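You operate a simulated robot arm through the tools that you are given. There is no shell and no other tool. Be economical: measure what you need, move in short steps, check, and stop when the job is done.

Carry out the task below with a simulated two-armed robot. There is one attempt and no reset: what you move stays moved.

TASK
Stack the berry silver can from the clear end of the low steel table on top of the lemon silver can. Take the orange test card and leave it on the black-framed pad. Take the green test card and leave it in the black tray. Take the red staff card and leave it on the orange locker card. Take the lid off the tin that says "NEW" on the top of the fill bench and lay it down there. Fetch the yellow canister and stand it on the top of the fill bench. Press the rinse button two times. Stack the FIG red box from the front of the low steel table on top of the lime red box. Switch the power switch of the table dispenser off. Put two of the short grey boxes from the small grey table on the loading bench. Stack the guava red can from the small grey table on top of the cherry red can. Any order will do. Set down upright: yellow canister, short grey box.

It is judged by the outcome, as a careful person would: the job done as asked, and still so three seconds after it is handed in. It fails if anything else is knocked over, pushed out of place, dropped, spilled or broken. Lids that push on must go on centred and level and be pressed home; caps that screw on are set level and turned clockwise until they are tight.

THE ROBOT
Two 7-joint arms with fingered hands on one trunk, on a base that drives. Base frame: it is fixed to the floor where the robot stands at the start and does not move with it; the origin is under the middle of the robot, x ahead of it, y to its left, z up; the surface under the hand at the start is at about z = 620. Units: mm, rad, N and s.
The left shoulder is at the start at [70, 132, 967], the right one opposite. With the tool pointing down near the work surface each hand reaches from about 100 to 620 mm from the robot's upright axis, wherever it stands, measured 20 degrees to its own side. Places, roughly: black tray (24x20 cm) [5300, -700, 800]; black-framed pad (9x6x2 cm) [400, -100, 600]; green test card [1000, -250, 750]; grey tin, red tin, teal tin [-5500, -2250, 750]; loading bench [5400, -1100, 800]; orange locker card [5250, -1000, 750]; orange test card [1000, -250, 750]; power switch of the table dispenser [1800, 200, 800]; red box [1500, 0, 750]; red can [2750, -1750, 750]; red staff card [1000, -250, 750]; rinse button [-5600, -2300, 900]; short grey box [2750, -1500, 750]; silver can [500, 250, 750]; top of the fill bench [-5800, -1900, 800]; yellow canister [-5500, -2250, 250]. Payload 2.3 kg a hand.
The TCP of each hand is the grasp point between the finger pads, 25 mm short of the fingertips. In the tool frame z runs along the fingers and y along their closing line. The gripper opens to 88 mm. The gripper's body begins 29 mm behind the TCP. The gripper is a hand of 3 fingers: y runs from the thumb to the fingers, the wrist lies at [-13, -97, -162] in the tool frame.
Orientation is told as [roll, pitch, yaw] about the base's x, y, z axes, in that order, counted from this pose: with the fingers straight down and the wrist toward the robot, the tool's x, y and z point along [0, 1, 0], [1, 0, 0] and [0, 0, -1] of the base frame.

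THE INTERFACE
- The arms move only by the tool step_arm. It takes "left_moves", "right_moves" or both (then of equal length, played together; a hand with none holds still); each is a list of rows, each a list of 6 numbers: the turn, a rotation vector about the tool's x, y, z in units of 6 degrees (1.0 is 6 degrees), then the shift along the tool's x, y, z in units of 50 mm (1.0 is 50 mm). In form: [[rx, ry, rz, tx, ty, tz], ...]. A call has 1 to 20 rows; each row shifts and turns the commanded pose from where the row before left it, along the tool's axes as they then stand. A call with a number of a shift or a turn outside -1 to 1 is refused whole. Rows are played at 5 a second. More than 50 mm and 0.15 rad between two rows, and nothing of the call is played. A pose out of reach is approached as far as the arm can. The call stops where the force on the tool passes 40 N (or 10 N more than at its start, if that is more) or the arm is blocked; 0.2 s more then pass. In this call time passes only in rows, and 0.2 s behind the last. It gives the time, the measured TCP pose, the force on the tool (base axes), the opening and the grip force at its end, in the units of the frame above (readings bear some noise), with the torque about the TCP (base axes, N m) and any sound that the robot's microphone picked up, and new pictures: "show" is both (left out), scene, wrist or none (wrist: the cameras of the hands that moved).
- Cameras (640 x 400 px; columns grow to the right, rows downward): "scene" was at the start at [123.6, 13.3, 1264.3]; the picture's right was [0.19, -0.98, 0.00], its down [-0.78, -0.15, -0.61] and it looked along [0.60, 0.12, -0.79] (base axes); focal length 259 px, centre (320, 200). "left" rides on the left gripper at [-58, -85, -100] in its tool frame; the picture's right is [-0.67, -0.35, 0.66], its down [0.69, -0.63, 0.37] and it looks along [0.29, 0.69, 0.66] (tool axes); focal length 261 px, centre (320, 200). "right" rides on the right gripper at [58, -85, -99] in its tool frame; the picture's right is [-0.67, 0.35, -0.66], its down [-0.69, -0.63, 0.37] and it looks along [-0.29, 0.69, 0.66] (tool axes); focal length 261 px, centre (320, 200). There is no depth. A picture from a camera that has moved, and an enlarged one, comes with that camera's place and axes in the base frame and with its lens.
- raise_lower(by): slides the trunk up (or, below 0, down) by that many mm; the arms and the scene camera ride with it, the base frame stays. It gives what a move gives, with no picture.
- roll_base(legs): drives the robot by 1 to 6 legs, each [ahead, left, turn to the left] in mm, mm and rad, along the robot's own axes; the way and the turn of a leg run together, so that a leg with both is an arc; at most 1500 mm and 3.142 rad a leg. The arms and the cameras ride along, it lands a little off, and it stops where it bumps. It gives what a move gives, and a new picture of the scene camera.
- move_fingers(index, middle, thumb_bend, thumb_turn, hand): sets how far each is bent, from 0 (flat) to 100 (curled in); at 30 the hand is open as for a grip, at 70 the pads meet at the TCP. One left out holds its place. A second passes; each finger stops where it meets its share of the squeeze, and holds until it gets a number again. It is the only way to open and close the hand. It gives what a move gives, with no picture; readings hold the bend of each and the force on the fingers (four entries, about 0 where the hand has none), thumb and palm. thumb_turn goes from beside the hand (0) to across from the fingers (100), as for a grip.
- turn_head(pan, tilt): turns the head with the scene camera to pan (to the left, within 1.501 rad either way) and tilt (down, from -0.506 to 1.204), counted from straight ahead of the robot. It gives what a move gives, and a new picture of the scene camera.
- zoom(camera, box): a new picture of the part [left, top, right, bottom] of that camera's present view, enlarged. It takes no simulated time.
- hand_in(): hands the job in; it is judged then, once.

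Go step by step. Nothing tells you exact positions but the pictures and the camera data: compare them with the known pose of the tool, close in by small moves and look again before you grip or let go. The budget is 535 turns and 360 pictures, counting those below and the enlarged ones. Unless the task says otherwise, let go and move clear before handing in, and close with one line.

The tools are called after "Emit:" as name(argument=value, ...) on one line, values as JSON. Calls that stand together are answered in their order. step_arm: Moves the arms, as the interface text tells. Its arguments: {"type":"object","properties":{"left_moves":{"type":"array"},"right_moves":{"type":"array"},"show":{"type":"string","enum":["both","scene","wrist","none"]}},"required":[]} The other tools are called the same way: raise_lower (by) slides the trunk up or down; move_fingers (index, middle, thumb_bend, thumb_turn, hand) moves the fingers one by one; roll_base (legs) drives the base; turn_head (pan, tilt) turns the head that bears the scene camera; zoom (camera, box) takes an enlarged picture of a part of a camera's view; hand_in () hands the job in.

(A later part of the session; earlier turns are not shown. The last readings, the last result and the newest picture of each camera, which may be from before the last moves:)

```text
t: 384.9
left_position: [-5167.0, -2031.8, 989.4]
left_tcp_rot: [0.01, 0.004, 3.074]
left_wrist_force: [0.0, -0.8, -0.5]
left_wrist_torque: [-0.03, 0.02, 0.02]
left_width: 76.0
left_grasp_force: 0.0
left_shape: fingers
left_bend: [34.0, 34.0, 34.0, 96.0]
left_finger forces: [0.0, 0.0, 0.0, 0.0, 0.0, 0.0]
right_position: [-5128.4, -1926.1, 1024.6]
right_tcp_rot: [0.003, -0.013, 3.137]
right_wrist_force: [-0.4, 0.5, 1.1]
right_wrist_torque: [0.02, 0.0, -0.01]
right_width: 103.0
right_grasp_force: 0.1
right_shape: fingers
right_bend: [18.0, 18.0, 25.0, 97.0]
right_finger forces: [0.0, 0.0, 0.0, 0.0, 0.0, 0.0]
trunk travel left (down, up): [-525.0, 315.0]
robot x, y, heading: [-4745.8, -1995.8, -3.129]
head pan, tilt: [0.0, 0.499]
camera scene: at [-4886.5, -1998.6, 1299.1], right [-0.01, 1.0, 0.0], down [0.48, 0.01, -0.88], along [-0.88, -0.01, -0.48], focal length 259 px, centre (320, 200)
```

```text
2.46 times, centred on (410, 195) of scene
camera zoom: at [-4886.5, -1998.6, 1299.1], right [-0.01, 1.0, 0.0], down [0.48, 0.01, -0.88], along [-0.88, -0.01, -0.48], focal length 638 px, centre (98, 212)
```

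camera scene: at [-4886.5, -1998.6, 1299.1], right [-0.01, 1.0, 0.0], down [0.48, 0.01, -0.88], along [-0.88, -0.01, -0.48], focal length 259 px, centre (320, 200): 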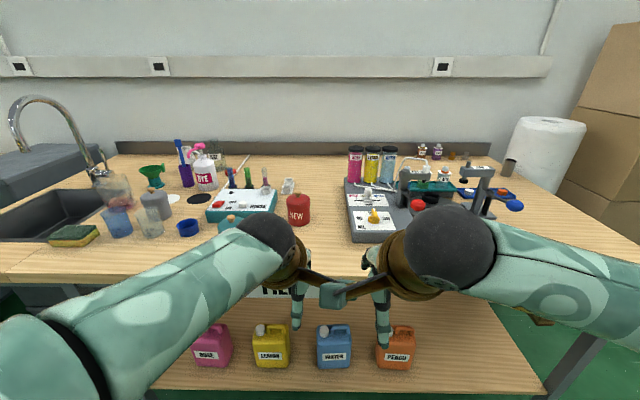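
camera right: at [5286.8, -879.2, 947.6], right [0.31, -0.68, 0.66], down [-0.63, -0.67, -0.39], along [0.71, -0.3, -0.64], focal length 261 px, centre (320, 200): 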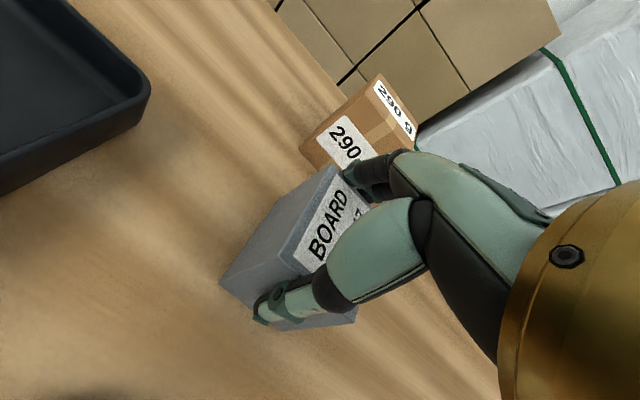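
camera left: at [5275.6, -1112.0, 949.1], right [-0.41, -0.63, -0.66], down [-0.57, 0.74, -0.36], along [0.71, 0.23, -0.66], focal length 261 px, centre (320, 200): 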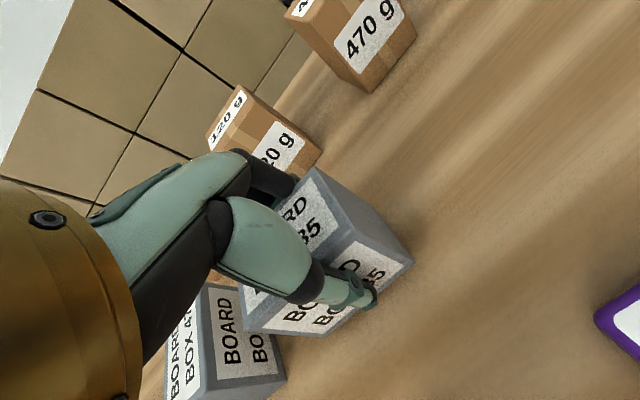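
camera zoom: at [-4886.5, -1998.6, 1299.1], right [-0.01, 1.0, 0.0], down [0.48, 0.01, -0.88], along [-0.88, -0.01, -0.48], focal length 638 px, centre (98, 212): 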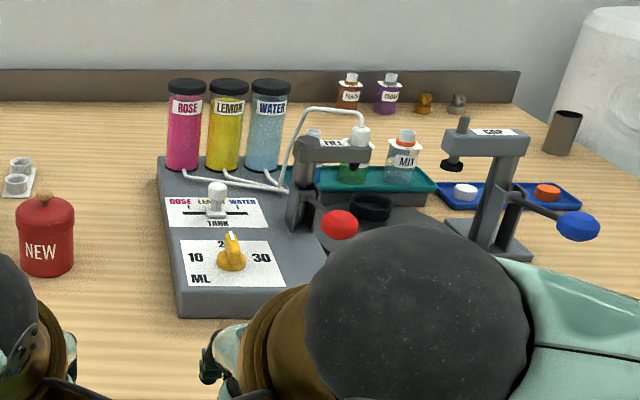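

Bench items located roughly: tin NEW ≈ [−5680, −2085], RINSE button ≈ [−5655, −2272], yellow canister ≈ [−5494, −2197] on the lower shelf. Move closer.

Emit:
roll_base(legs=[[0, 160, -0.01], [270, 0, 0]])

Emit:
turn_head(pan=0.0, tilt=0.75)

```text
t: 387.9
left_position: [-5431.3, -2192.7, 991.0]
left_tcp_rot: [0.009, 0.003, 3.061]
left_wrist_force: [-0.2, 0.4, -0.6]
left_wrist_torque: [0.03, 0.03, 0.03]
left_width: 76.3
left_grasp_force: 0.0
left_shape: fingers
left_bend: [34.0, 34.0, 34.0, 96.0]
left_finger forces: [0.0, 0.1, 0.0, 0.0, 0.0, 0.0]
right_position: [-5391.0, -2084.8, 1025.1]
right_tcp_rot: [0.004, -0.016, 3.124]
right_wrist_force: [0.0, -0.2, -0.1]
right_wrist_torque: [-0.02, -0.04, -0.02]
right_width: 102.6
right_grasp_force: 0.0
right_shape: fingers
right_bend: [18.0, 18.0, 25.0, 97.0]
right_finger forces: [0.0, 0.1, 0.0, 0.0, 0.1, 0.0]
trunk travel left (down, up): [-525.0, 315.0]
robot x, y, heading: [-5010.9, -2161.8, -3.144]
head pan, tilt: [0.0, 0.499]
camera scene: at [-5150.8, -2161.1, 1299.1], right [0.0, 1.0, 0.0], down [0.48, 0.0, -0.88], along [-0.88, 0.0, -0.48], focal length 259 px, centre (320, 200)
```

scene: 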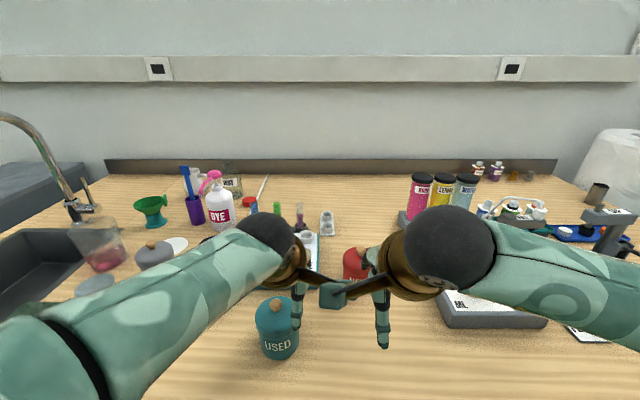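

```text
t: 388.6
left_position: [-5432.6, -2191.4, 991.4]
left_tcp_rot: [0.01, 0.004, 3.062]
left_wrist_force: [-0.6, -0.1, -0.1]
left_wrist_torque: [0.02, -0.01, -0.03]
left_width: 76.1
left_grasp_force: 0.0
left_shape: fingers
left_bend: [34.0, 34.0, 34.0, 96.0]
left_finger forces: [0.0, 0.0, 0.1, 0.0, 0.0, 0.1]
right_position: [-5391.6, -2085.7, 1025.4]
right_tcp_rot: [0.003, -0.015, 3.124]
right_wrist_force: [0.1, -0.2, 0.9]
right_wrist_torque: [0.02, 0.0, 0.01]
right_width: 102.9
right_grasp_force: 0.0
right_shape: fingers
right_bend: [18.0, 18.0, 25.0, 97.0]
right_finger forces: [0.1, 0.0, 0.1, 0.1, 0.0, 0.0]
trunk travel left (down, up): [-525.0, 315.0]
robot x, y, heading: [-5011.1, -2160.1, -3.142]
head pan, tilt: [0.0, 0.75]
camera scene: at [-5143.4, -2161.1, 1277.2], right [0.0, 1.0, 0.0], down [0.68, 0.0, -0.73], along [-0.73, 0.0, -0.68], focal length 259 px, centre (320, 200)
```

scene: 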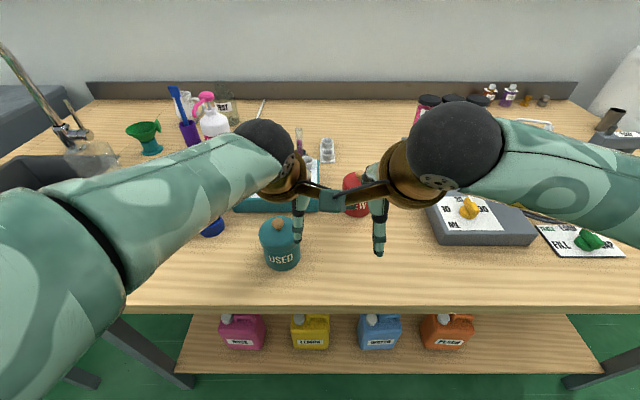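

Spread the hands apart a little for a clear view, and use the wrist cameras.

Emit:
step_arm(left_moves=[[0, 0, 0, 0.8, 0, 0], [0, 0, 0, 0.8, 0, 0]], right_moves=[[0, 0, 0, -0.8, 0, 0], [0, 0, 0, -0.8, 0, 0]], show="both")

```text
t: 389.2
left_position: [-5437.3, -2273.2, 991.4]
left_tcp_rot: [0.012, 0.003, 3.061]
left_wrist_force: [0.6, 0.1, -0.3]
left_wrist_torque: [0.0, 0.0, 0.01]
left_width: 76.2
left_grasp_force: 0.0
left_shape: fingers
left_bend: [34.0, 34.0, 34.0, 96.0]
left_finger forces: [0.1, 0.0, 0.0, 0.0, 0.0, 0.1]
right_position: [-5390.2, -2005.7, 1024.1]
right_tcp_rot: [0.003, -0.016, 3.125]
right_wrist_force: [-1.1, 0.1, 0.8]
right_wrist_torque: [0.0, 0.01, 0.0]
right_width: 103.0
right_grasp_force: 0.1
right_shape: fingers
right_bend: [18.0, 18.0, 25.0, 97.0]
right_finger forces: [0.0, 0.1, 0.0, 0.0, 0.1, 0.1]
trunk travel left (down, up): [-525.0, 315.0]
robot x, y, heading: [-5012.2, -2158.6, -3.141]
head pan, tilt: [0.0, 0.75]
camera scene: at [-5143.0, -2161.1, 1277.1], right [0.0, 1.0, 0.0], down [0.68, 0.0, -0.73], along [-0.73, 0.0, -0.68], focal length 259 px, centre (320, 200)
camera right: at [-5303.8, -2065.7, 1122.8], right [-0.33, 0.68, 0.66], down [0.63, 0.67, -0.38], along [-0.7, 0.29, -0.65], focal length 261 px, centre (320, 200)
camera left: at [-5348.0, -2221.9, 1090.2], right [0.4, 0.63, -0.66], down [0.57, -0.74, -0.36], along [-0.71, -0.24, -0.66], focal length 261 px, centre (320, 200)
```

scene: 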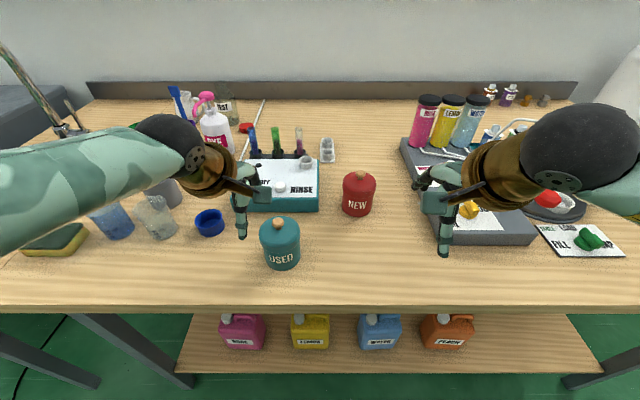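
right: 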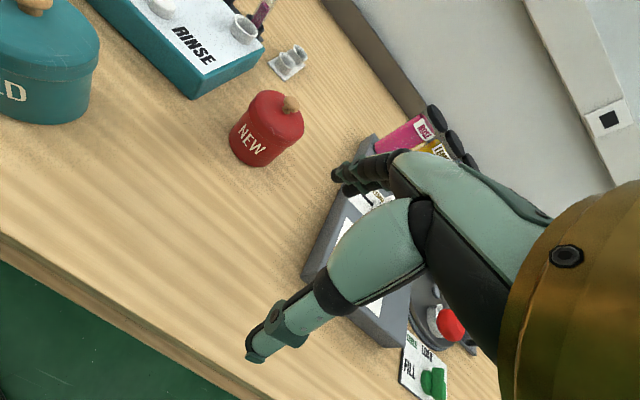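
left: 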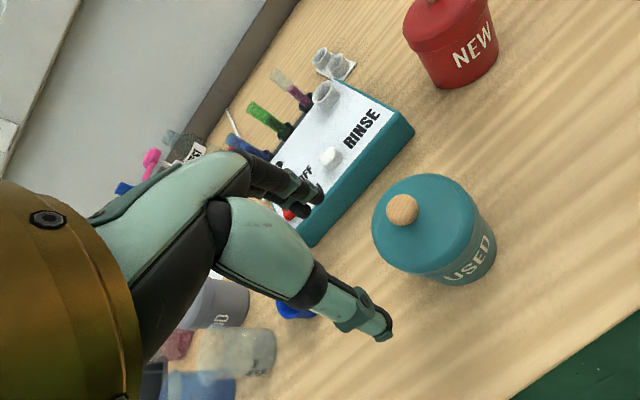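

Triangulation puts the bench top near z≈830, the NEW knob near [−5585, −2077, ~940], and the RINSE button near [−5620, −2255, ~875]. I'll raise the trunk 100 mm for better reach and bring the right hand above the NEW tin.

Emit:
raise_lower(by=100)

Emit:
move_fingers(hand="right", index=42, middle=42, thumb_bend=42)

Emit:
step_arm(right_moves=[[0, 0, 0, 0.36, 0.85, 0], [0, 0, 0, 0.36, 0.85, 0.1], [0, 0, 0, 0.36, 0.85, 0.3], [0, 0, 0, 0.36, 0.85, 0.3], [0, 0, 0, 0, 0.3, 0.6]], show="both")

```text
t: 390.6
left_position: [-5437.9, -2272.8, 1090.2]
left_tcp_rot: [0.011, 0.003, 3.061]
left_wrist_force: [0.3, -0.6, 0.1]
left_wrist_torque: [-0.01, 0.0, 0.0]
left_width: 76.2
left_grasp_force: 0.1
left_shape: fingers
left_bend: [34.0, 34.0, 34.0, 96.0]
left_finger forces: [0.0, 0.0, 0.0, 0.0, 0.0, 0.1]
right_position: [-5390.4, -2006.8, 1126.1]
right_tcp_rot: [0.003, -0.013, 3.124]
right_wrist_force: [0.5, -0.9, 0.3]
right_wrist_torque: [-0.01, 0.0, 0.02]
right_width: 102.9
right_grasp_force: 0.0
right_shape: fingers
right_bend: [18.0, 18.0, 25.0, 97.0]
right_finger forces: [0.0, 0.0, 0.0, 0.0, 0.0, 0.0]
trunk travel left (down, up): [-625.0, 215.0]
robot x, y, heading: [-5009.0, -2163.1, -3.146]
head pan, tilt: [0.0, 0.75]
```

```text
t: 391.6
left_position: [-5437.9, -2272.6, 1092.3]
left_tcp_rot: [0.011, 0.004, 3.06]
left_wrist_force: [-0.3, 0.1, 0.9]
left_wrist_torque: [0.02, -0.01, -0.01]
left_width: 75.9
left_grasp_force: 0.1
left_shape: fingers
left_bend: [34.0, 34.0, 34.0, 96.0]
left_finger forces: [0.0, 0.0, 0.0, 0.1, 0.0, 0.0]
right_position: [-5389.8, -2005.8, 1125.6]
right_tcp_rot: [0.004, -0.015, 3.125]
right_wrist_force: [0.2, 0.2, -0.1]
right_wrist_torque: [0.0, 0.01, -0.02]
right_width: 59.6
right_grasp_force: 0.0
right_shape: fingers
right_bend: [42.0, 42.0, 42.0, 97.0]
right_finger forces: [0.0, 0.0, 0.1, 0.0, 0.0, 0.1]
trunk travel left (down, up): [-625.0, 215.0]
robot x, y, heading: [-5012.2, -2159.2, -3.142]
head pan, tilt: [0.0, 0.75]
```

```text
t: 392.8
left_position: [-5439.2, -2273.8, 1090.7]
left_tcp_rot: [0.013, 0.002, 3.062]
left_wrist_force: [1.1, 0.1, 0.3]
left_wrist_torque: [-0.04, 0.0, 0.0]
left_width: 76.4
left_grasp_force: 0.0
left_shape: fingers
left_bend: [34.0, 34.0, 34.0, 96.0]
left_finger forces: [0.0, 0.1, 0.0, 0.0, 0.0, 0.0]
right_position: [-5577.9, -2073.8, 1060.6]
right_tcp_rot: [0.005, -0.014, 3.127]
right_wrist_force: [-0.9, 0.4, -0.1]
right_wrist_torque: [-0.03, 0.01, 0.01]
right_width: 59.6
right_grasp_force: 0.0
right_shape: fingers
right_bend: [42.0, 42.0, 42.0, 97.0]
right_finger forces: [0.0, 0.0, 0.0, 0.0, 0.0, 0.0]
trunk travel left (down, up): [-625.0, 215.0]
robot x, y, heading: [-5007.5, -2160.3, -3.143]
head pan, tilt: [0.0, 0.75]
camera scene: at [-5144.0, -2160.3, 1377.0], right [0.0, 1.0, 0.0], down [0.68, 0.0, -0.73], along [-0.73, 0.0, -0.68], focal length 259 px, centre (320, 200)
camera right: at [-5492.5, -2134.0, 1159.6], right [-0.33, 0.68, 0.66], down [0.63, 0.68, -0.38], along [-0.7, 0.29, -0.65], focal length 261 px, centre (320, 200)
```

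scene: 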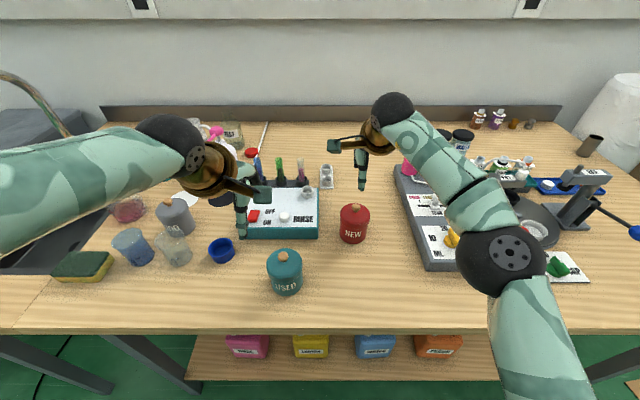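
right: 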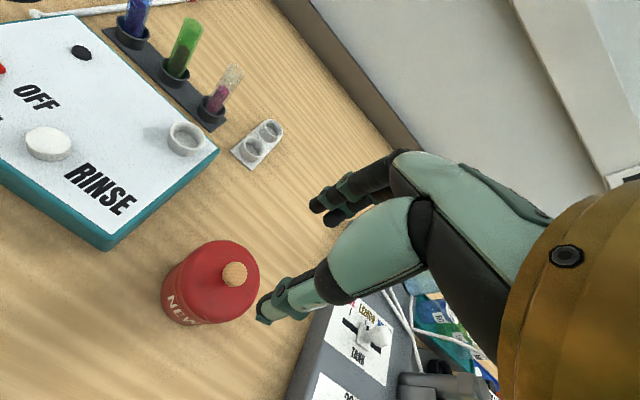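

Emit:
zoom(camera="right", box=[140, 220, 300, 340])

Emit:
zoom(camera="scene", box=[230, 180, 410, 305])

```text
3.33 times, centred on (220, 280) of right
camera zoom: at [-5492.5, -2134.0, 1159.6], right [-0.33, 0.68, 0.66], down [0.63, 0.68, -0.38], along [-0.7, 0.29, -0.65], focal length 869 px, centre (653, -67)
```

zoom: 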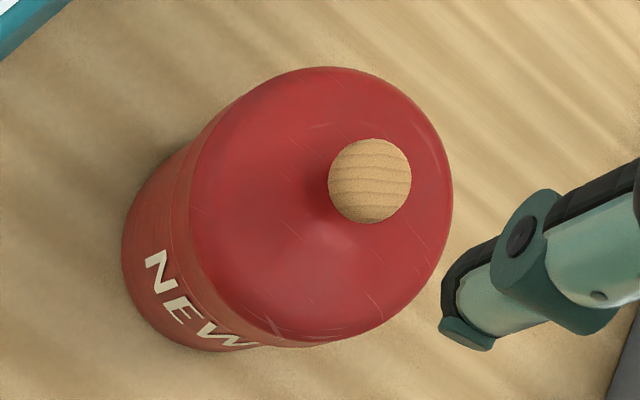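

```text
3.20 times, centred on (320, 242) of scene
camera zoom: at [-5144.0, -2160.3, 1377.0], right [0.0, 1.0, 0.0], down [0.68, 0.0, -0.73], along [-0.73, 0.0, -0.68], focal length 829 px, centre (320, 64)
```

zoom: 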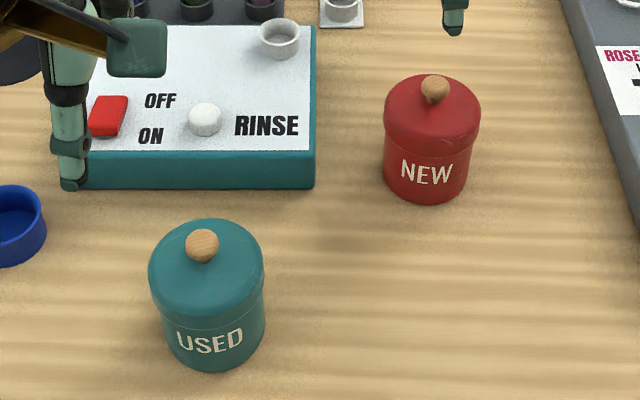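

Emit:
step_arm(right_moves=[[0, 0, 0, 0, 0.22, 0.8], [0, 0, 0, 0, 0, 0.9]], show="wrist")

Emit:
zoom(camera="scene", box=[290, 150, 410, 250])

```text
t: 393.4
left_position: [-5437.7, -2272.9, 1091.3]
left_tcp_rot: [0.012, 0.005, 3.061]
left_wrist_force: [0.2, 0.3, 0.3]
left_wrist_torque: [0.0, 0.0, 0.02]
left_width: 76.0
left_grasp_force: 0.1
left_shape: fingers
left_bend: [34.0, 34.0, 34.0, 96.0]
left_finger forces: [0.0, 0.0, 0.0, 0.0, 0.0, 0.0]
right_position: [-5591.0, -2073.5, 976.2]
right_tcp_rot: [0.005, -0.014, 3.126]
right_wrist_force: [-0.2, 0.6, 0.1]
right_wrist_torque: [0.01, -0.01, -0.01]
right_width: 59.7
right_grasp_force: 0.0
right_shape: fingers
right_bend: [42.0, 42.0, 42.0, 97.0]
right_finger forces: [0.0, 0.1, 0.0, 0.0, 0.0, 0.1]
trunk travel left (down, up): [-625.0, 215.0]
robot x, y, heading: [-5012.3, -2160.0, -3.143]
head pan, tilt: [0.0, 0.75]
camera right: at [-5505.2, -2134.1, 1073.8], right [-0.33, 0.68, 0.66], down [0.64, 0.67, -0.38], along [-0.7, 0.29, -0.65], focal length 261 px, centre (320, 200)
```

right: 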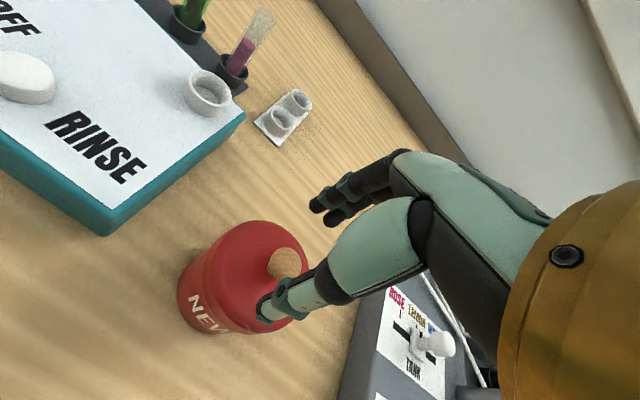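

```text
4.00 times, centred on (350, 200) of scene
camera zoom: at [-5144.1, -2160.0, 1377.0], right [0.0, 1.0, 0.0], down [0.68, 0.0, -0.73], along [-0.73, 0.0, -0.68], focal length 1037 px, centre (200, 200)
```

zoom: 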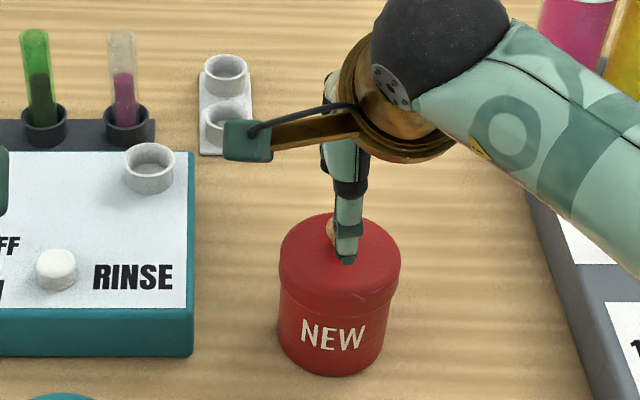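

Refined: knob centre ≈ [−5586, −2076, 940]. Adjust and lower to TCP z≈960, then close on the knob.

Emit:
step_arm(right_moves=[[0, 0, 0, 0.05, -0.1, 0.16], [0, 0, 0, 0, 0, 0.16]], show="wrist")

Emit:
zoom(camera="scene", box=[310, 160, 390, 240])

```text
t: 393.9
left_position: [-5438.3, -2272.8, 1091.0]
left_tcp_rot: [0.01, 0.002, 3.061]
left_wrist_force: [-0.6, 0.6, 0.1]
left_wrist_torque: [0.03, -0.03, 0.02]
left_width: 76.3
left_grasp_force: 0.0
left_shape: fingers
left_bend: [34.0, 34.0, 34.0, 96.0]
left_finger forces: [0.0, 0.0, 0.0, 0.0, 0.0, 0.0]
right_position: [-5584.5, -2077.4, 961.7]
right_tcp_rot: [0.002, -0.012, 3.126]
right_wrist_force: [0.4, -0.6, 0.9]
right_wrist_torque: [0.0, -0.01, 0.02]
right_width: 59.6
right_grasp_force: 0.1
right_shape: fingers
right_bend: [42.0, 42.0, 42.0, 97.0]
right_finger forces: [0.1, 0.0, 0.0, 0.0, 0.1, 0.1]
trunk travel left (down, up): [-625.0, 215.0]
robot x, y, heading: [-5009.4, -2159.5, -3.138]
head pan, tilt: [0.0, 0.75]
camera right: at [-5499.4, -2137.4, 1059.0], right [-0.33, 0.68, 0.66], down [0.64, 0.67, -0.38], along [-0.7, 0.29, -0.65], focal length 261 px, centre (320, 200)
```

right: 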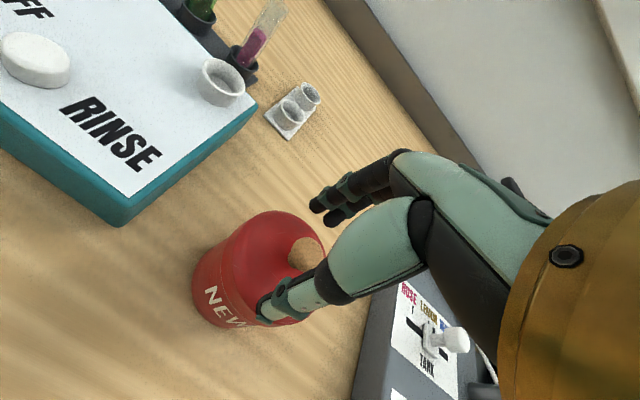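

```text
5.00 times, centred on (350, 200) of scene
camera zoom: at [-5143.6, -2160.9, 1377.1], right [0.0, 1.0, 0.0], down [0.68, 0.0, -0.73], along [-0.73, 0.0, -0.68], focal length 1296 px, centre (170, 200)
```

zoom: 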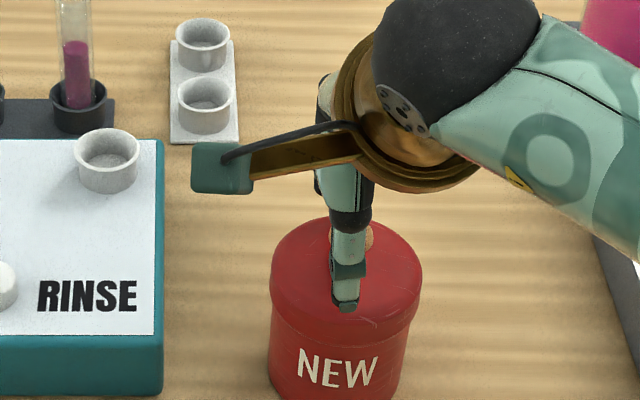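

Emit:
step_arm(right_moves=[[0, 0, 0, -0.04, 0, 0.04]], show="none")

Emit:
move_fingers(hand="right", index=72, middle=72, thumb_bend=72)

Emit:
zoom(camera="right", box=[160, 180, 400, 340])

```text
t: 394.4
left_position: [-5437.4, -2274.1, 1091.8]
left_tcp_rot: [0.01, 0.003, 3.062]
left_wrist_force: [0.0, -0.4, -0.8]
left_wrist_torque: [-0.03, 0.01, 0.0]
left_width: 76.4
left_grasp_force: 0.0
left_shape: fingers
left_bend: [34.0, 34.0, 34.0, 96.0]
left_finger forces: [0.1, 0.0, 0.0, 0.0, 0.0, 0.1]
right_position: [-5585.1, -2075.0, 958.0]
right_tcp_rot: [0.003, -0.016, 3.125]
right_wrist_force: [-0.8, 0.1, 0.0]
right_wrist_torque: [0.03, 0.0, 0.0]
right_width: 59.7
right_grasp_force: 0.0
right_shape: fingers
right_bend: [42.0, 42.0, 42.0, 97.0]
right_finger forces: [0.0, 0.1, 0.1, 0.0, 0.0, 0.1]
trunk travel left (down, up): [-625.0, 215.0]
robot x, y, heading: [-5010.5, -2159.1, -3.139]
head pan, tilt: [0.0, 0.75]
```

```text
t: 395.4
left_position: [-5437.8, -2273.9, 1092.0]
left_tcp_rot: [0.012, 0.002, 3.061]
left_wrist_force: [-0.1, 0.3, 0.0]
left_wrist_torque: [-0.02, 0.0, -0.01]
left_width: 75.9
left_grasp_force: 0.0
left_shape: fingers
left_bend: [34.0, 34.0, 34.0, 96.0]
left_finger forces: [0.1, 0.1, 0.1, 0.0, 0.0, 0.0]
right_position: [-5584.6, -2075.8, 959.0]
right_tcp_rot: [0.004, -0.014, 3.124]
right_wrist_force: [0.4, -0.3, 1.1]
right_wrist_torque: [0.0, -0.04, -0.03]
right_width: 8.4
right_grasp_force: 7.5
right_shape: fingers
right_bend: [71.0, 67.0, 64.0, 96.0]
right_finger forces: [3.8, 3.7, 0.0, 0.0, 7.1, 0.0]
trunk travel left (down, up): [-625.0, 215.0]
robot x, y, heading: [-5010.6, -2159.6, -3.141]
head pan, tilt: [0.0, 0.75]
heard: snap
```

```text
2.50 times, centred on (280, 260) of right
camera zoom: at [-5498.9, -2135.9, 1057.5], right [-0.33, 0.68, 0.66], down [0.64, 0.67, -0.38], along [-0.7, 0.29, -0.65], focal length 652 px, centre (420, 50)
```

zoom: 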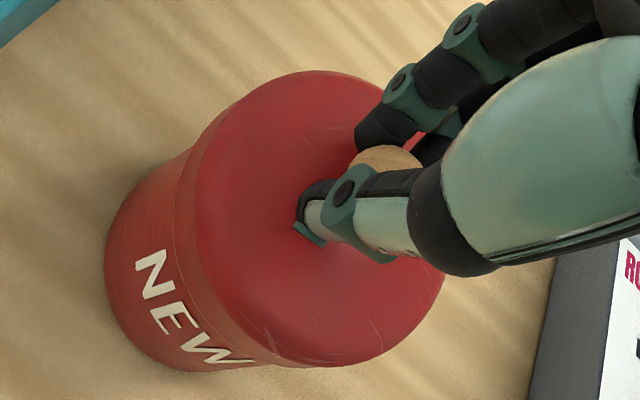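

I heard a snap (probably the push-on lid shifting). Tighten and lift gently.

Emit:
move_fingers(hand="right", index=82, middle=82, thumb_bend=78)

Emit:
step_arm(right_moves=[[0, 0, 0, 0, 0, -0.1], [0, 0, 0, 0, 0, -0.1], [0, 0, 0, 0, 0, -0.1], [0, 0, 0, 0, 0, -0.1]], show="wrist")

Emit:
zoom(camera="scene", box=[310, 160, 390, 240])

```text
t: 396.4
left_position: [-5437.5, -2274.6, 1091.7]
left_tcp_rot: [0.011, 0.004, 3.061]
left_wrist_force: [0.6, -0.4, 0.4]
left_wrist_torque: [0.03, 0.02, 0.0]
left_width: 76.2
left_grasp_force: 0.1
left_shape: fingers
left_bend: [34.0, 34.0, 34.0, 96.0]
left_finger forces: [0.1, 0.0, 0.1, 0.1, 0.0, 0.1]
right_position: [-5582.7, -2075.8, 958.4]
right_tcp_rot: [0.004, -0.014, 3.124]
right_wrist_force: [1.0, -1.2, 1.9]
right_wrist_torque: [-0.05, -0.05, 0.02]
right_width: 2.3
right_grasp_force: 22.6
right_shape: fingers
right_bend: [79.0, 79.0, 68.0, 92.0]
right_finger forces: [9.6, 17.9, 0.0, 0.0, 17.7, 0.0]
trunk travel left (down, up): [-625.0, 215.0]
robot x, y, heading: [-5008.3, -2163.9, -3.143]
head pan, tilt: [0.0, 0.75]
```

```text
t: 397.4
left_position: [-5438.0, -2273.3, 1091.2]
left_tcp_rot: [0.012, 0.002, 3.062]
left_wrist_force: [0.6, 0.6, -0.3]
left_wrist_torque: [0.02, 0.01, 0.0]
left_width: 76.2
left_grasp_force: 0.0
left_shape: fingers
left_bend: [34.0, 34.0, 34.0, 96.0]
left_finger forces: [0.1, 0.1, 0.0, 0.0, 0.0, 0.0]
right_position: [-5584.3, -2074.9, 980.4]
right_tcp_rot: [0.004, -0.013, 3.125]
right_wrist_force: [-0.6, 1.2, -0.4]
right_wrist_torque: [0.0, -0.02, 0.0]
right_width: 2.0
right_grasp_force: 22.9
right_shape: fingers
right_bend: [79.0, 79.0, 68.0, 92.0]
right_finger forces: [9.8, 20.3, 0.0, 0.1, 16.3, 0.0]
trunk travel left (down, up): [-625.0, 215.0]
robot x, y, heading: [-5007.2, -2159.4, -3.145]
head pan, tilt: [0.0, 0.75]
camera right: at [-5499.0, -2135.2, 1078.0], right [-0.33, 0.68, 0.66], down [0.64, 0.67, -0.38], along [-0.7, 0.29, -0.65], focal length 261 px, centre (320, 200)
```

right: 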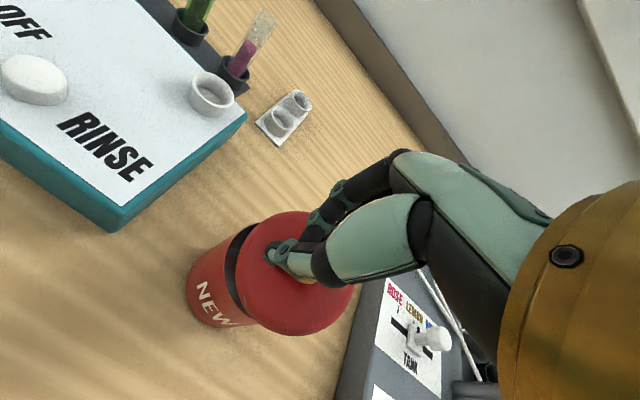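

```text
5.00 times, centred on (350, 200) of scene
camera zoom: at [-5143.5, -2161.2, 1377.1], right [0.0, 1.0, 0.0], down [0.68, 0.0, -0.73], along [-0.73, 0.0, -0.68], focal length 1296 px, centre (170, 200)
```

zoom: 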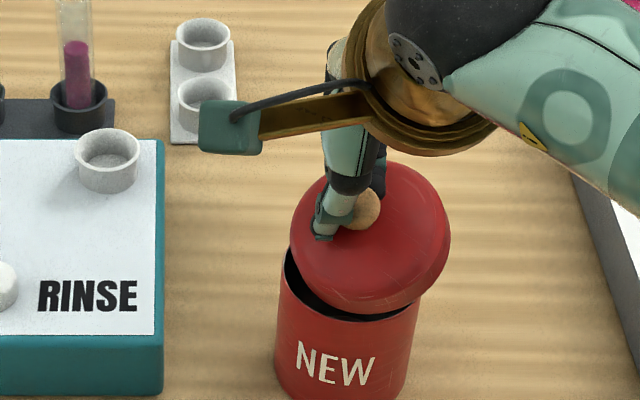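

The lid is free and the tin stayed put. Lift it clear, then set it down in the empty area in front of the tin (~[−5470, −2030]).

Emit:
step_arm(right_moves=[[0, 0, 0, 0, 0, -0.4], [0, 0, 0, 0, 0, -0.8], [0, 0, 0, -0.3, -0.5, 0], [0, 0, 0, -0.3, -0.8, 0], [0, 0, 0, -0.3, -0.8, 0]], show="both")

```text
t: 398.6
left_position: [-5436.2, -2273.0, 1092.8]
left_tcp_rot: [0.011, 0.003, 3.061]
left_wrist_force: [0.2, 1.2, -0.6]
left_wrist_torque: [0.01, 0.02, -0.01]
left_width: 76.1
left_grasp_force: 0.1
left_shape: fingers
left_bend: [34.0, 34.0, 34.0, 96.0]
left_finger forces: [0.0, 0.1, 0.0, 0.1, 0.0, 0.0]
right_position: [-5474.7, -2029.8, 1040.3]
right_tcp_rot: [0.005, -0.018, 3.122]
right_wrist_force: [-0.3, -0.7, -0.6]
right_wrist_torque: [0.0, 0.04, -0.02]
right_width: 2.3
right_grasp_force: 23.8
right_shape: fingers
right_bend: [79.0, 79.0, 69.0, 92.0]
right_finger forces: [9.8, 21.3, 0.1, 0.0, 16.1, 0.0]
trunk travel left (down, up): [-625.0, 215.0]
robot x, y, heading: [-5009.2, -2163.8, -3.141]
head pan, tilt: [0.0, 0.75]
camera scene: at [-5141.6, -2160.5, 1377.3], right [0.0, 1.0, 0.0], down [0.68, 0.0, -0.73], along [-0.73, 0.0, -0.68], focal length 259 px, centre (320, 200)
camera right: at [-5388.2, -2090.0, 1137.8], right [-0.33, 0.68, 0.66], down [0.64, 0.67, -0.38], along [-0.7, 0.29, -0.65], focal length 261 px, centre (320, 200)
```

scene: 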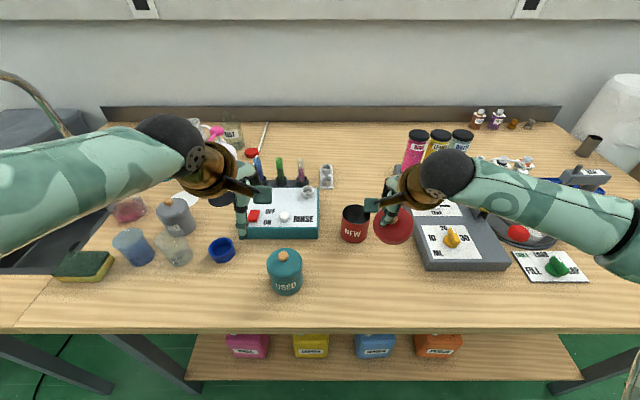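
right: 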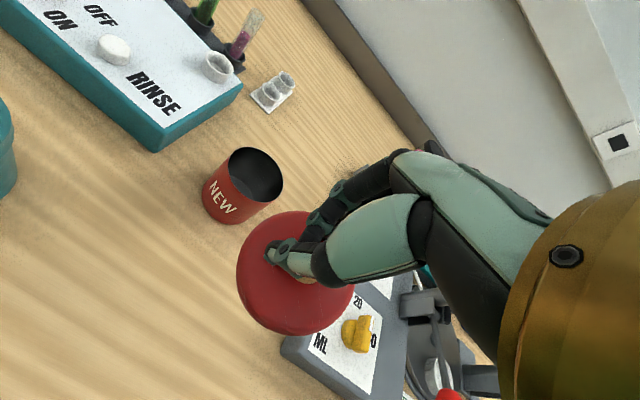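

Emit:
step_arm(right_moves=[[0, 0, 0, 0.1, 0, 0.8], [0, 0, 0, 0, 0, 0.8], [0, 0, 0, 0, 0, 0.7]], show="wrist")

Emit:
zoom(camera="scene", box=[320, 180, 480, 320])

```text
t: 399.4
left_position: [-5439.1, -2273.6, 1092.1]
left_tcp_rot: [0.012, 0.003, 3.062]
left_wrist_force: [0.1, 0.0, 0.5]
left_wrist_torque: [0.01, 0.0, 0.0]
left_width: 76.2
left_grasp_force: 0.0
left_shape: fingers
left_bend: [34.0, 34.0, 34.0, 96.0]
left_finger forces: [0.1, 0.0, 0.0, 0.0, 0.0, 0.0]
right_position: [-5478.7, -2035.6, 923.4]
right_tcp_rot: [0.004, -0.014, 3.124]
right_wrist_force: [-0.8, -0.9, 0.4]
right_wrist_torque: [0.0, 0.01, 0.0]
right_width: 1.8
right_grasp_force: 24.1
right_shape: fingers
right_bend: [79.0, 79.0, 69.0, 92.0]
right_finger forces: [9.9, 22.0, 0.0, 0.0, 16.5, 0.0]
trunk travel left (down, up): [-625.0, 215.0]
robot x, y, heading: [-5010.0, -2160.5, -3.141]
head pan, tilt: [0.0, 0.75]
camera right: at [-5394.4, -2095.4, 1021.8], right [-0.33, 0.68, 0.66], down [0.64, 0.67, -0.38], along [-0.7, 0.29, -0.65], focal length 261 px, centre (320, 200)
```

right: 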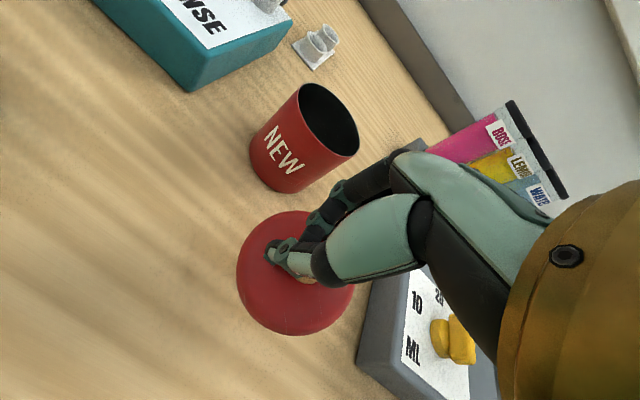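

```text
2.86 times, centred on (400, 250) of scene
camera zoom: at [-5144.2, -2161.3, 1377.0], right [0.0, 1.0, 0.0], down [0.68, 0.0, -0.73], along [-0.73, 0.0, -0.68], focal length 741 px, centre (91, 57)
```

zoom: 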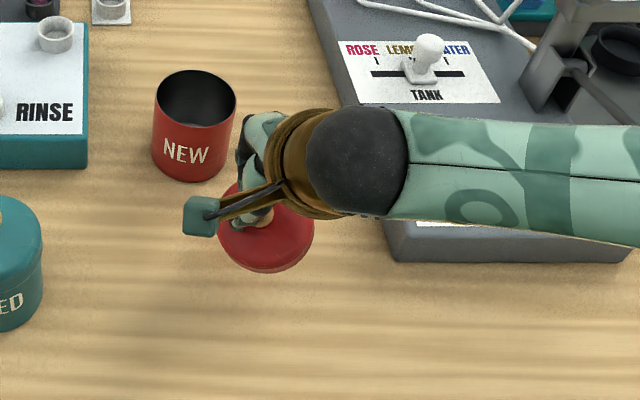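

Emit:
step_arm(right_moves=[[0, 0, 0, 0, 0, 0.2], [0, 0, 0, 0, 0, 0.16], [0, 0, 0, 0, 0, 0.1]], show="wrist")

```text
t: 400.1
left_position: [-5438.7, -2273.8, 1091.2]
left_tcp_rot: [0.011, 0.003, 3.062]
left_wrist_force: [0.1, 0.3, 0.1]
left_wrist_torque: [-0.01, -0.02, 0.01]
left_width: 76.1
left_grasp_force: 0.1
left_shape: fingers
left_bend: [34.0, 34.0, 34.0, 96.0]
left_finger forces: [0.0, 0.0, 0.1, 0.1, 0.0, 0.0]
right_position: [-5480.9, -2036.9, 899.4]
right_tcp_rot: [0.003, -0.013, 3.124]
right_wrist_force: [-0.1, -0.2, -0.8]
right_wrist_torque: [-0.02, -0.01, 0.01]
right_width: 1.8
right_grasp_force: 24.1
right_shape: fingers
right_bend: [79.0, 79.0, 69.0, 92.0]
right_finger forces: [9.9, 22.2, 0.1, 0.0, 16.7, 0.0]
trunk travel left (down, up): [-625.0, 215.0]
robot x, y, heading: [-5010.6, -2157.8, -3.142]
head pan, tilt: [0.0, 0.75]
camera right: at [-5395.1, -2096.8, 998.5], right [-0.33, 0.68, 0.66], down [0.64, 0.67, -0.38], along [-0.7, 0.29, -0.65], focal length 261 px, centre (320, 200)
```

right: 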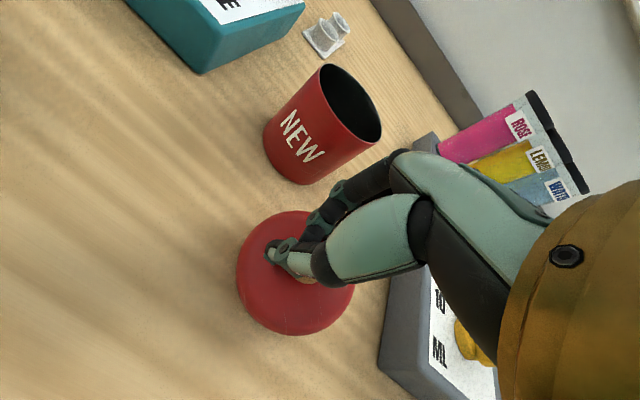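

Continue lowering in small steps until it touches.

Emit:
step_arm(right_moves=[[0, 0, 0, 0, 0, 0.12], [0, 0, 0, 0, 0, 0.1], [0, 0, 0, 0, 0, 0.1], [0, 0, 0, 0, 0, 0.08]], show="none")

```text
t: 401.1
left_position: [-5434.3, -2273.1, 1093.3]
left_tcp_rot: [0.011, 0.001, 3.061]
left_wrist_force: [-0.5, -0.4, -0.1]
left_wrist_torque: [0.0, -0.01, 0.0]
left_width: 76.0
left_grasp_force: 0.1
left_shape: fingers
left_bend: [34.0, 34.0, 34.0, 96.0]
left_finger forces: [0.1, 0.0, 0.0, 0.0, 0.0, 0.0]
right_position: [-5477.0, -2037.0, 880.9]
right_tcp_rot: [0.003, -0.017, 3.124]
right_wrist_force: [-0.9, 2.2, 12.0]
right_wrist_torque: [-0.23, -0.11, 0.03]
right_width: 1.7
right_grasp_force: 24.1
right_shape: fingers
right_bend: [80.0, 81.0, 73.0, 90.0]
right_finger forces: [8.3, 17.9, 0.0, 0.0, 21.2, 0.0]
trunk travel left (down, up): [-625.0, 215.0]
robot x, y, heading: [-5007.7, -2161.4, 3.139]
head pan, tilt: [0.0, 0.75]
```

Emit:
move_fingers(hand="right", index=40, middle=40, thumb_bend=40, thumb_turn=98)

Emit:
step_arm(right_moves=[[0, 0, 0, 0, 0, -0.4], [0, 0, 0, 0, 0, -0.9], [0, 0, 0, 0, 0, -0.9], [0, 0, 0, -0.5, -0.5, -0.5]], show="scene")

Emit:
zoom(camera="scene", box=[220, 160, 440, 340])

```text
t: 402.1
left_position: [-5438.1, -2274.4, 1091.4]
left_tcp_rot: [0.008, 0.004, 3.064]
left_wrist_force: [0.0, -0.2, -1.0]
left_wrist_torque: [-0.01, -0.01, 0.01]
left_width: 76.1
left_grasp_force: 0.0
left_shape: fingers
left_bend: [34.0, 34.0, 34.0, 96.0]
left_finger forces: [0.0, 0.1, 0.0, 0.0, 0.1, 0.0]
right_position: [-5480.3, -2037.1, 880.2]
right_tcp_rot: [0.003, -0.015, 3.124]
right_wrist_force: [0.9, 0.6, 0.5]
right_wrist_torque: [0.02, 0.04, 0.0]
right_width: 63.1
right_grasp_force: 0.1
right_shape: fingers
right_bend: [40.0, 40.0, 40.0, 97.0]
right_finger forces: [0.0, 0.0, 0.0, 0.0, 0.0, 0.0]
trunk travel left (down, up): [-625.0, 215.0]
robot x, y, heading: [-5005.2, -2163.0, -3.144]
head pan, tilt: [0.0, 0.75]
```

```text
t: 403.1
left_position: [-5436.5, -2271.1, 1092.5]
left_tcp_rot: [0.013, 0.002, 3.062]
left_wrist_force: [1.4, 0.9, -0.4]
left_wrist_torque: [0.01, 0.0, -0.01]
left_width: 76.2
left_grasp_force: 0.0
left_shape: fingers
left_bend: [34.0, 34.0, 34.0, 96.0]
left_finger forces: [0.0, 0.0, 0.1, 0.0, 0.0, 0.1]
right_position: [-5452.3, -2012.7, 1015.2]
right_tcp_rot: [0.007, -0.015, 3.124]
right_wrist_force: [-0.7, 0.5, 0.4]
right_wrist_torque: [-0.03, 0.0, -0.02]
right_width: 63.3
right_grasp_force: 0.1
right_shape: fingers
right_bend: [40.0, 40.0, 40.0, 97.0]
right_finger forces: [0.0, 0.0, 0.1, 0.0, 0.1, 0.0]
trunk travel left (down, up): [-625.0, 215.0]
robot x, y, heading: [-5010.4, -2159.5, -3.138]
head pan, tilt: [0.0, 0.75]
camera scene: at [-5141.5, -2159.1, 1377.3], right [0.0, 1.0, 0.0], down [0.68, 0.0, -0.73], along [-0.73, 0.0, -0.68], focal length 259 px, centre (320, 200)
```

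scene: 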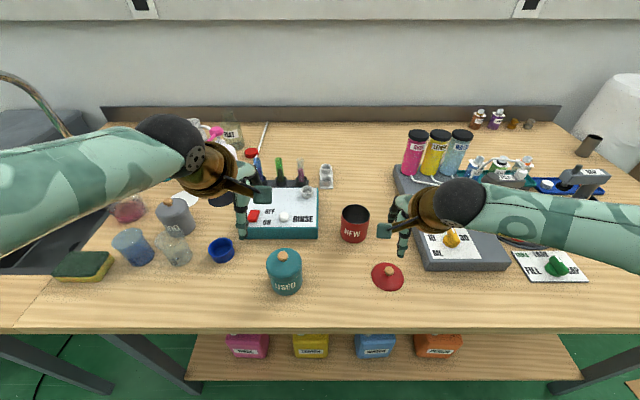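

```text
2.22 times, centred on (330, 250) of scene
camera zoom: at [-5141.5, -2159.1, 1377.3], right [0.0, 1.0, 0.0], down [0.68, 0.0, -0.73], along [-0.73, 0.0, -0.68], focal length 576 px, centre (298, 89)
```

zoom: 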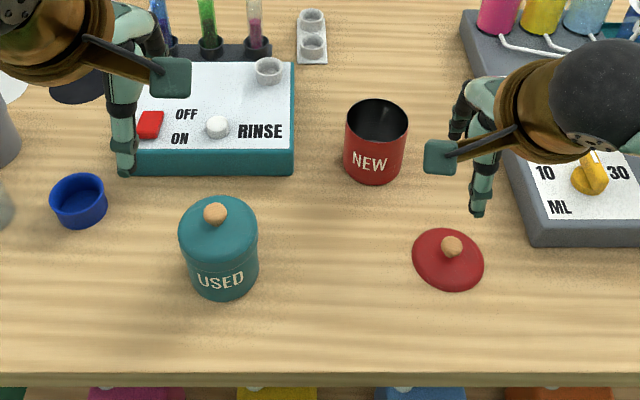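

The lid lies flat on the bench. Now the RINSE button: close the left hand to a tip and bring it above the button.

Emit:
move_fingers(hand="left", index=70, middle=70, thumb_bend=70)

Emit:
step_arm(left_moves=[[0, 0, -0.7, -0.1, 0.8, 0.2], [0, 0, 0, -0.1, 0.8, 0.3], [0, 0, 0, -0.1, 0.8, 0.3], [0, 0, 0, -0.1, 0.7, 0.4], [0, 0, 0, 0, 0, 0.6]], show="both")

```text
t: 404.1
left_position: [-5437.3, -2273.0, 1092.1]
left_tcp_rot: [0.009, 0.002, 3.061]
left_wrist_force: [0.0, -0.4, 0.1]
left_wrist_torque: [-0.04, 0.02, -0.02]
left_width: 0.1
left_grasp_force: 0.2
left_shape: fingers
left_bend: [70.0, 70.0, 70.0, 100.0]
left_finger forces: [0.0, 0.0, 0.0, 0.0, 0.0, 0.0]
right_position: [-5453.5, -2014.7, 1013.9]
right_tcp_rot: [0.004, -0.012, 3.124]
right_wrist_force: [0.2, -0.8, 0.1]
right_wrist_torque: [0.02, 0.0, 0.0]
right_width: 63.3
right_grasp_force: 0.2
right_shape: fingers
right_bend: [40.0, 40.0, 40.0, 97.0]
right_finger forces: [0.0, 0.0, 0.0, 0.0, 0.0, 0.0]
trunk travel left (down, up): [-625.0, 215.0]
robot x, y, heading: [-5009.9, -2157.6, -3.144]
head pan, tilt: [0.0, 0.75]
```

```text
t: 405.4
left_position: [-5590.4, -2250.0, 1000.5]
left_tcp_rot: [0.011, 0.003, 3.133]
left_wrist_force: [0.9, 0.0, -0.1]
left_wrist_torque: [-0.03, 0.0, 0.04]
left_width: 0.0
left_grasp_force: 0.1
left_shape: fingers
left_bend: [70.0, 70.0, 70.0, 100.0]
left_finger forces: [0.0, 0.0, 0.0, 0.0, 0.1, 0.0]
right_position: [-5452.8, -2014.6, 1014.9]
right_tcp_rot: [0.004, -0.017, 3.125]
right_wrist_force: [0.2, 0.1, -0.4]
right_wrist_torque: [-0.03, 0.01, -0.01]
right_width: 63.4
right_grasp_force: 0.0
right_shape: fingers
right_bend: [40.0, 40.0, 40.0, 97.0]
right_finger forces: [0.0, 0.1, 0.1, 0.0, 0.0, 0.0]
trunk travel left (down, up): [-625.0, 215.0]
robot x, y, heading: [-5014.1, -2161.4, -3.144]
head pan, tilt: [0.0, 0.75]
camera scene: at [-5142.5, -2161.3, 1377.2], right [0.0, 1.0, 0.0], down [0.68, 0.0, -0.73], along [-0.73, 0.0, -0.68], focal length 259 px, centre (320, 200)
camera left: at [-5505.1, -2191.8, 1099.1], right [0.36, 0.66, -0.66], down [0.63, -0.69, -0.36], along [-0.69, -0.29, -0.66], focal length 261 px, centre (320, 200)
```

scene: 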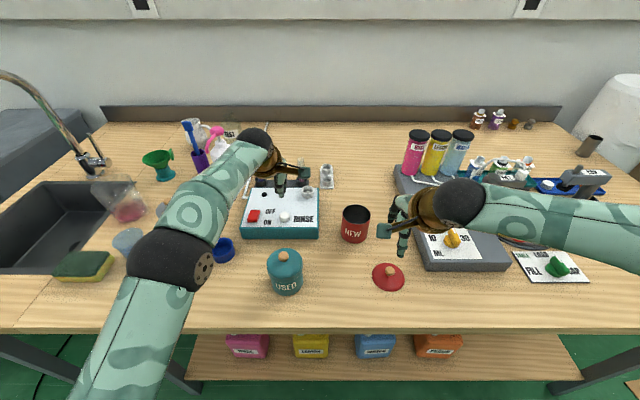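
left: 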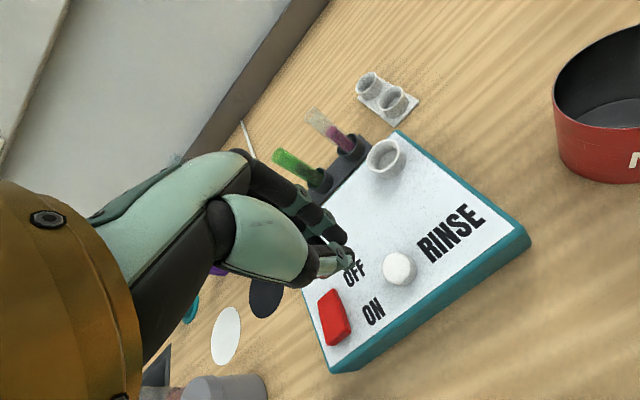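

Emit:
step_arm(left_moves=[[0, 0, 0, 0.02, 0.16, 0.7], [0, 0, 0, 0, 0, 0.6]], show="wrist")

Emit:
zoom(camera="scene", box=[230, 160, 350, 260])

```text
t: 405.9
left_position: [-5599.9, -2253.1, 935.3]
left_tcp_rot: [0.012, 0.002, 3.135]
left_wrist_force: [-0.1, 0.3, 0.6]
left_wrist_torque: [-0.03, 0.02, 0.0]
left_width: 0.1
left_grasp_force: 0.1
left_shape: fingers
left_bend: [70.0, 70.0, 70.0, 100.0]
left_finger forces: [0.0, 0.1, 0.0, 0.1, 0.0, 0.0]
right_position: [-5453.7, -2014.5, 1015.0]
right_tcp_rot: [0.005, -0.013, 3.124]
right_wrist_force: [0.0, 0.1, -0.1]
right_wrist_torque: [-0.05, -0.02, -0.03]
right_width: 63.1
right_grasp_force: 0.1
right_shape: fingers
right_bend: [40.0, 40.0, 40.0, 97.0]
right_finger forces: [0.0, 0.0, 0.0, 0.0, 0.0, 0.0]
trunk travel left (down, up): [-625.0, 215.0]
robot x, y, heading: [-5008.4, -2157.9, -3.144]
head pan, tilt: [0.0, 0.75]
camera left: at [-5513.7, -2194.7, 1034.2], right [0.35, 0.66, -0.66], down [0.63, -0.69, -0.36], along [-0.69, -0.29, -0.66], focal length 261 px, centre (320, 200)
```

left: 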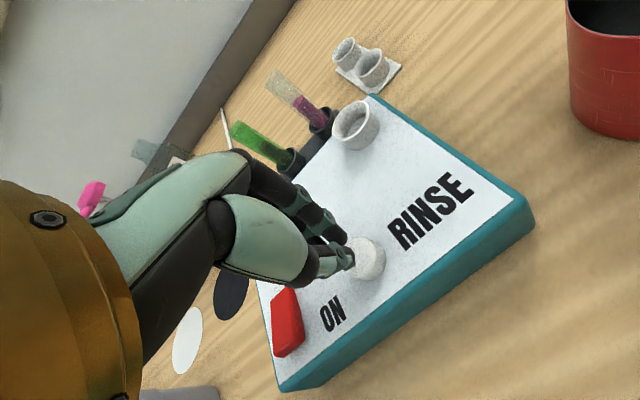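

```text
4.00 times, centred on (290, 210) of scene
camera zoom: at [-5143.4, -2161.2, 1377.1], right [0.0, 1.0, 0.0], down [0.68, 0.0, -0.73], along [-0.73, 0.0, -0.68], focal length 1037 px, centre (440, 160)
```

zoom: 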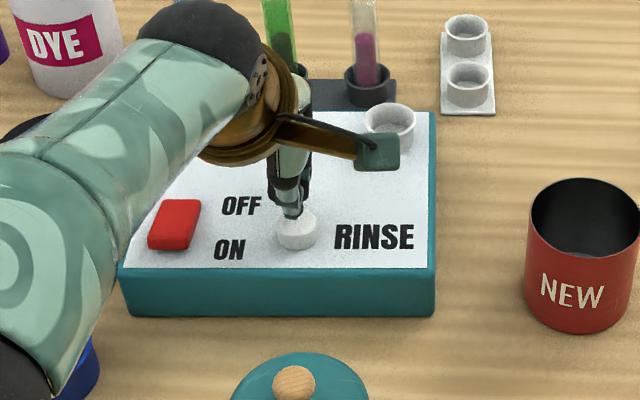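

Nearly over the button centre; shift 3 mm and press down in small steps.

Emit:
step_arm(left_moves=[[0, 0, 0, -0.06, 0, 0.1], [0, 0, 0, 0, 0, 0.08], [0, 0, 0, 0, 0, 0.06]], show="none")

Emit:
zoom(camera="scene", box=[230, 160, 350, 260])

```text
t: 406.8
left_position: [-5600.1, -2249.7, 923.9]
left_tcp_rot: [0.009, 0.0, 3.135]
left_wrist_force: [0.3, -0.5, 0.6]
left_wrist_torque: [-0.02, -0.01, 0.02]
left_width: 0.3
left_grasp_force: 0.6
left_shape: fingers
left_bend: [70.0, 70.0, 70.0, 100.0]
left_finger forces: [0.0, 0.0, 0.0, 0.0, 0.8, 0.0]
right_position: [-5453.6, -2013.8, 1013.5]
right_tcp_rot: [0.004, -0.013, 3.124]
right_wrist_force: [-0.7, -1.0, -0.4]
right_wrist_torque: [-0.01, -0.01, -0.01]
right_width: 63.3
right_grasp_force: 0.1
right_shape: fingers
right_bend: [40.0, 40.0, 40.0, 97.0]
right_finger forces: [0.1, 0.1, 0.0, 0.1, 0.1, 0.1]
trunk travel left (down, up): [-625.0, 215.0]
robot x, y, heading: [-5013.3, -2160.0, -3.141]
head pan, tilt: [0.0, 0.75]
```

```text
4.00 times, centred on (290, 210) of scene
camera zoom: at [-5143.1, -2161.0, 1377.1], right [0.0, 1.0, 0.0], down [0.68, 0.0, -0.73], along [-0.73, 0.0, -0.68], focal length 1037 px, centre (440, 160)
```

zoom: 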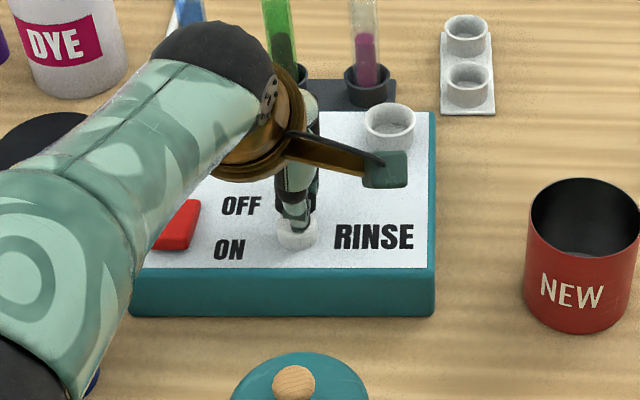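

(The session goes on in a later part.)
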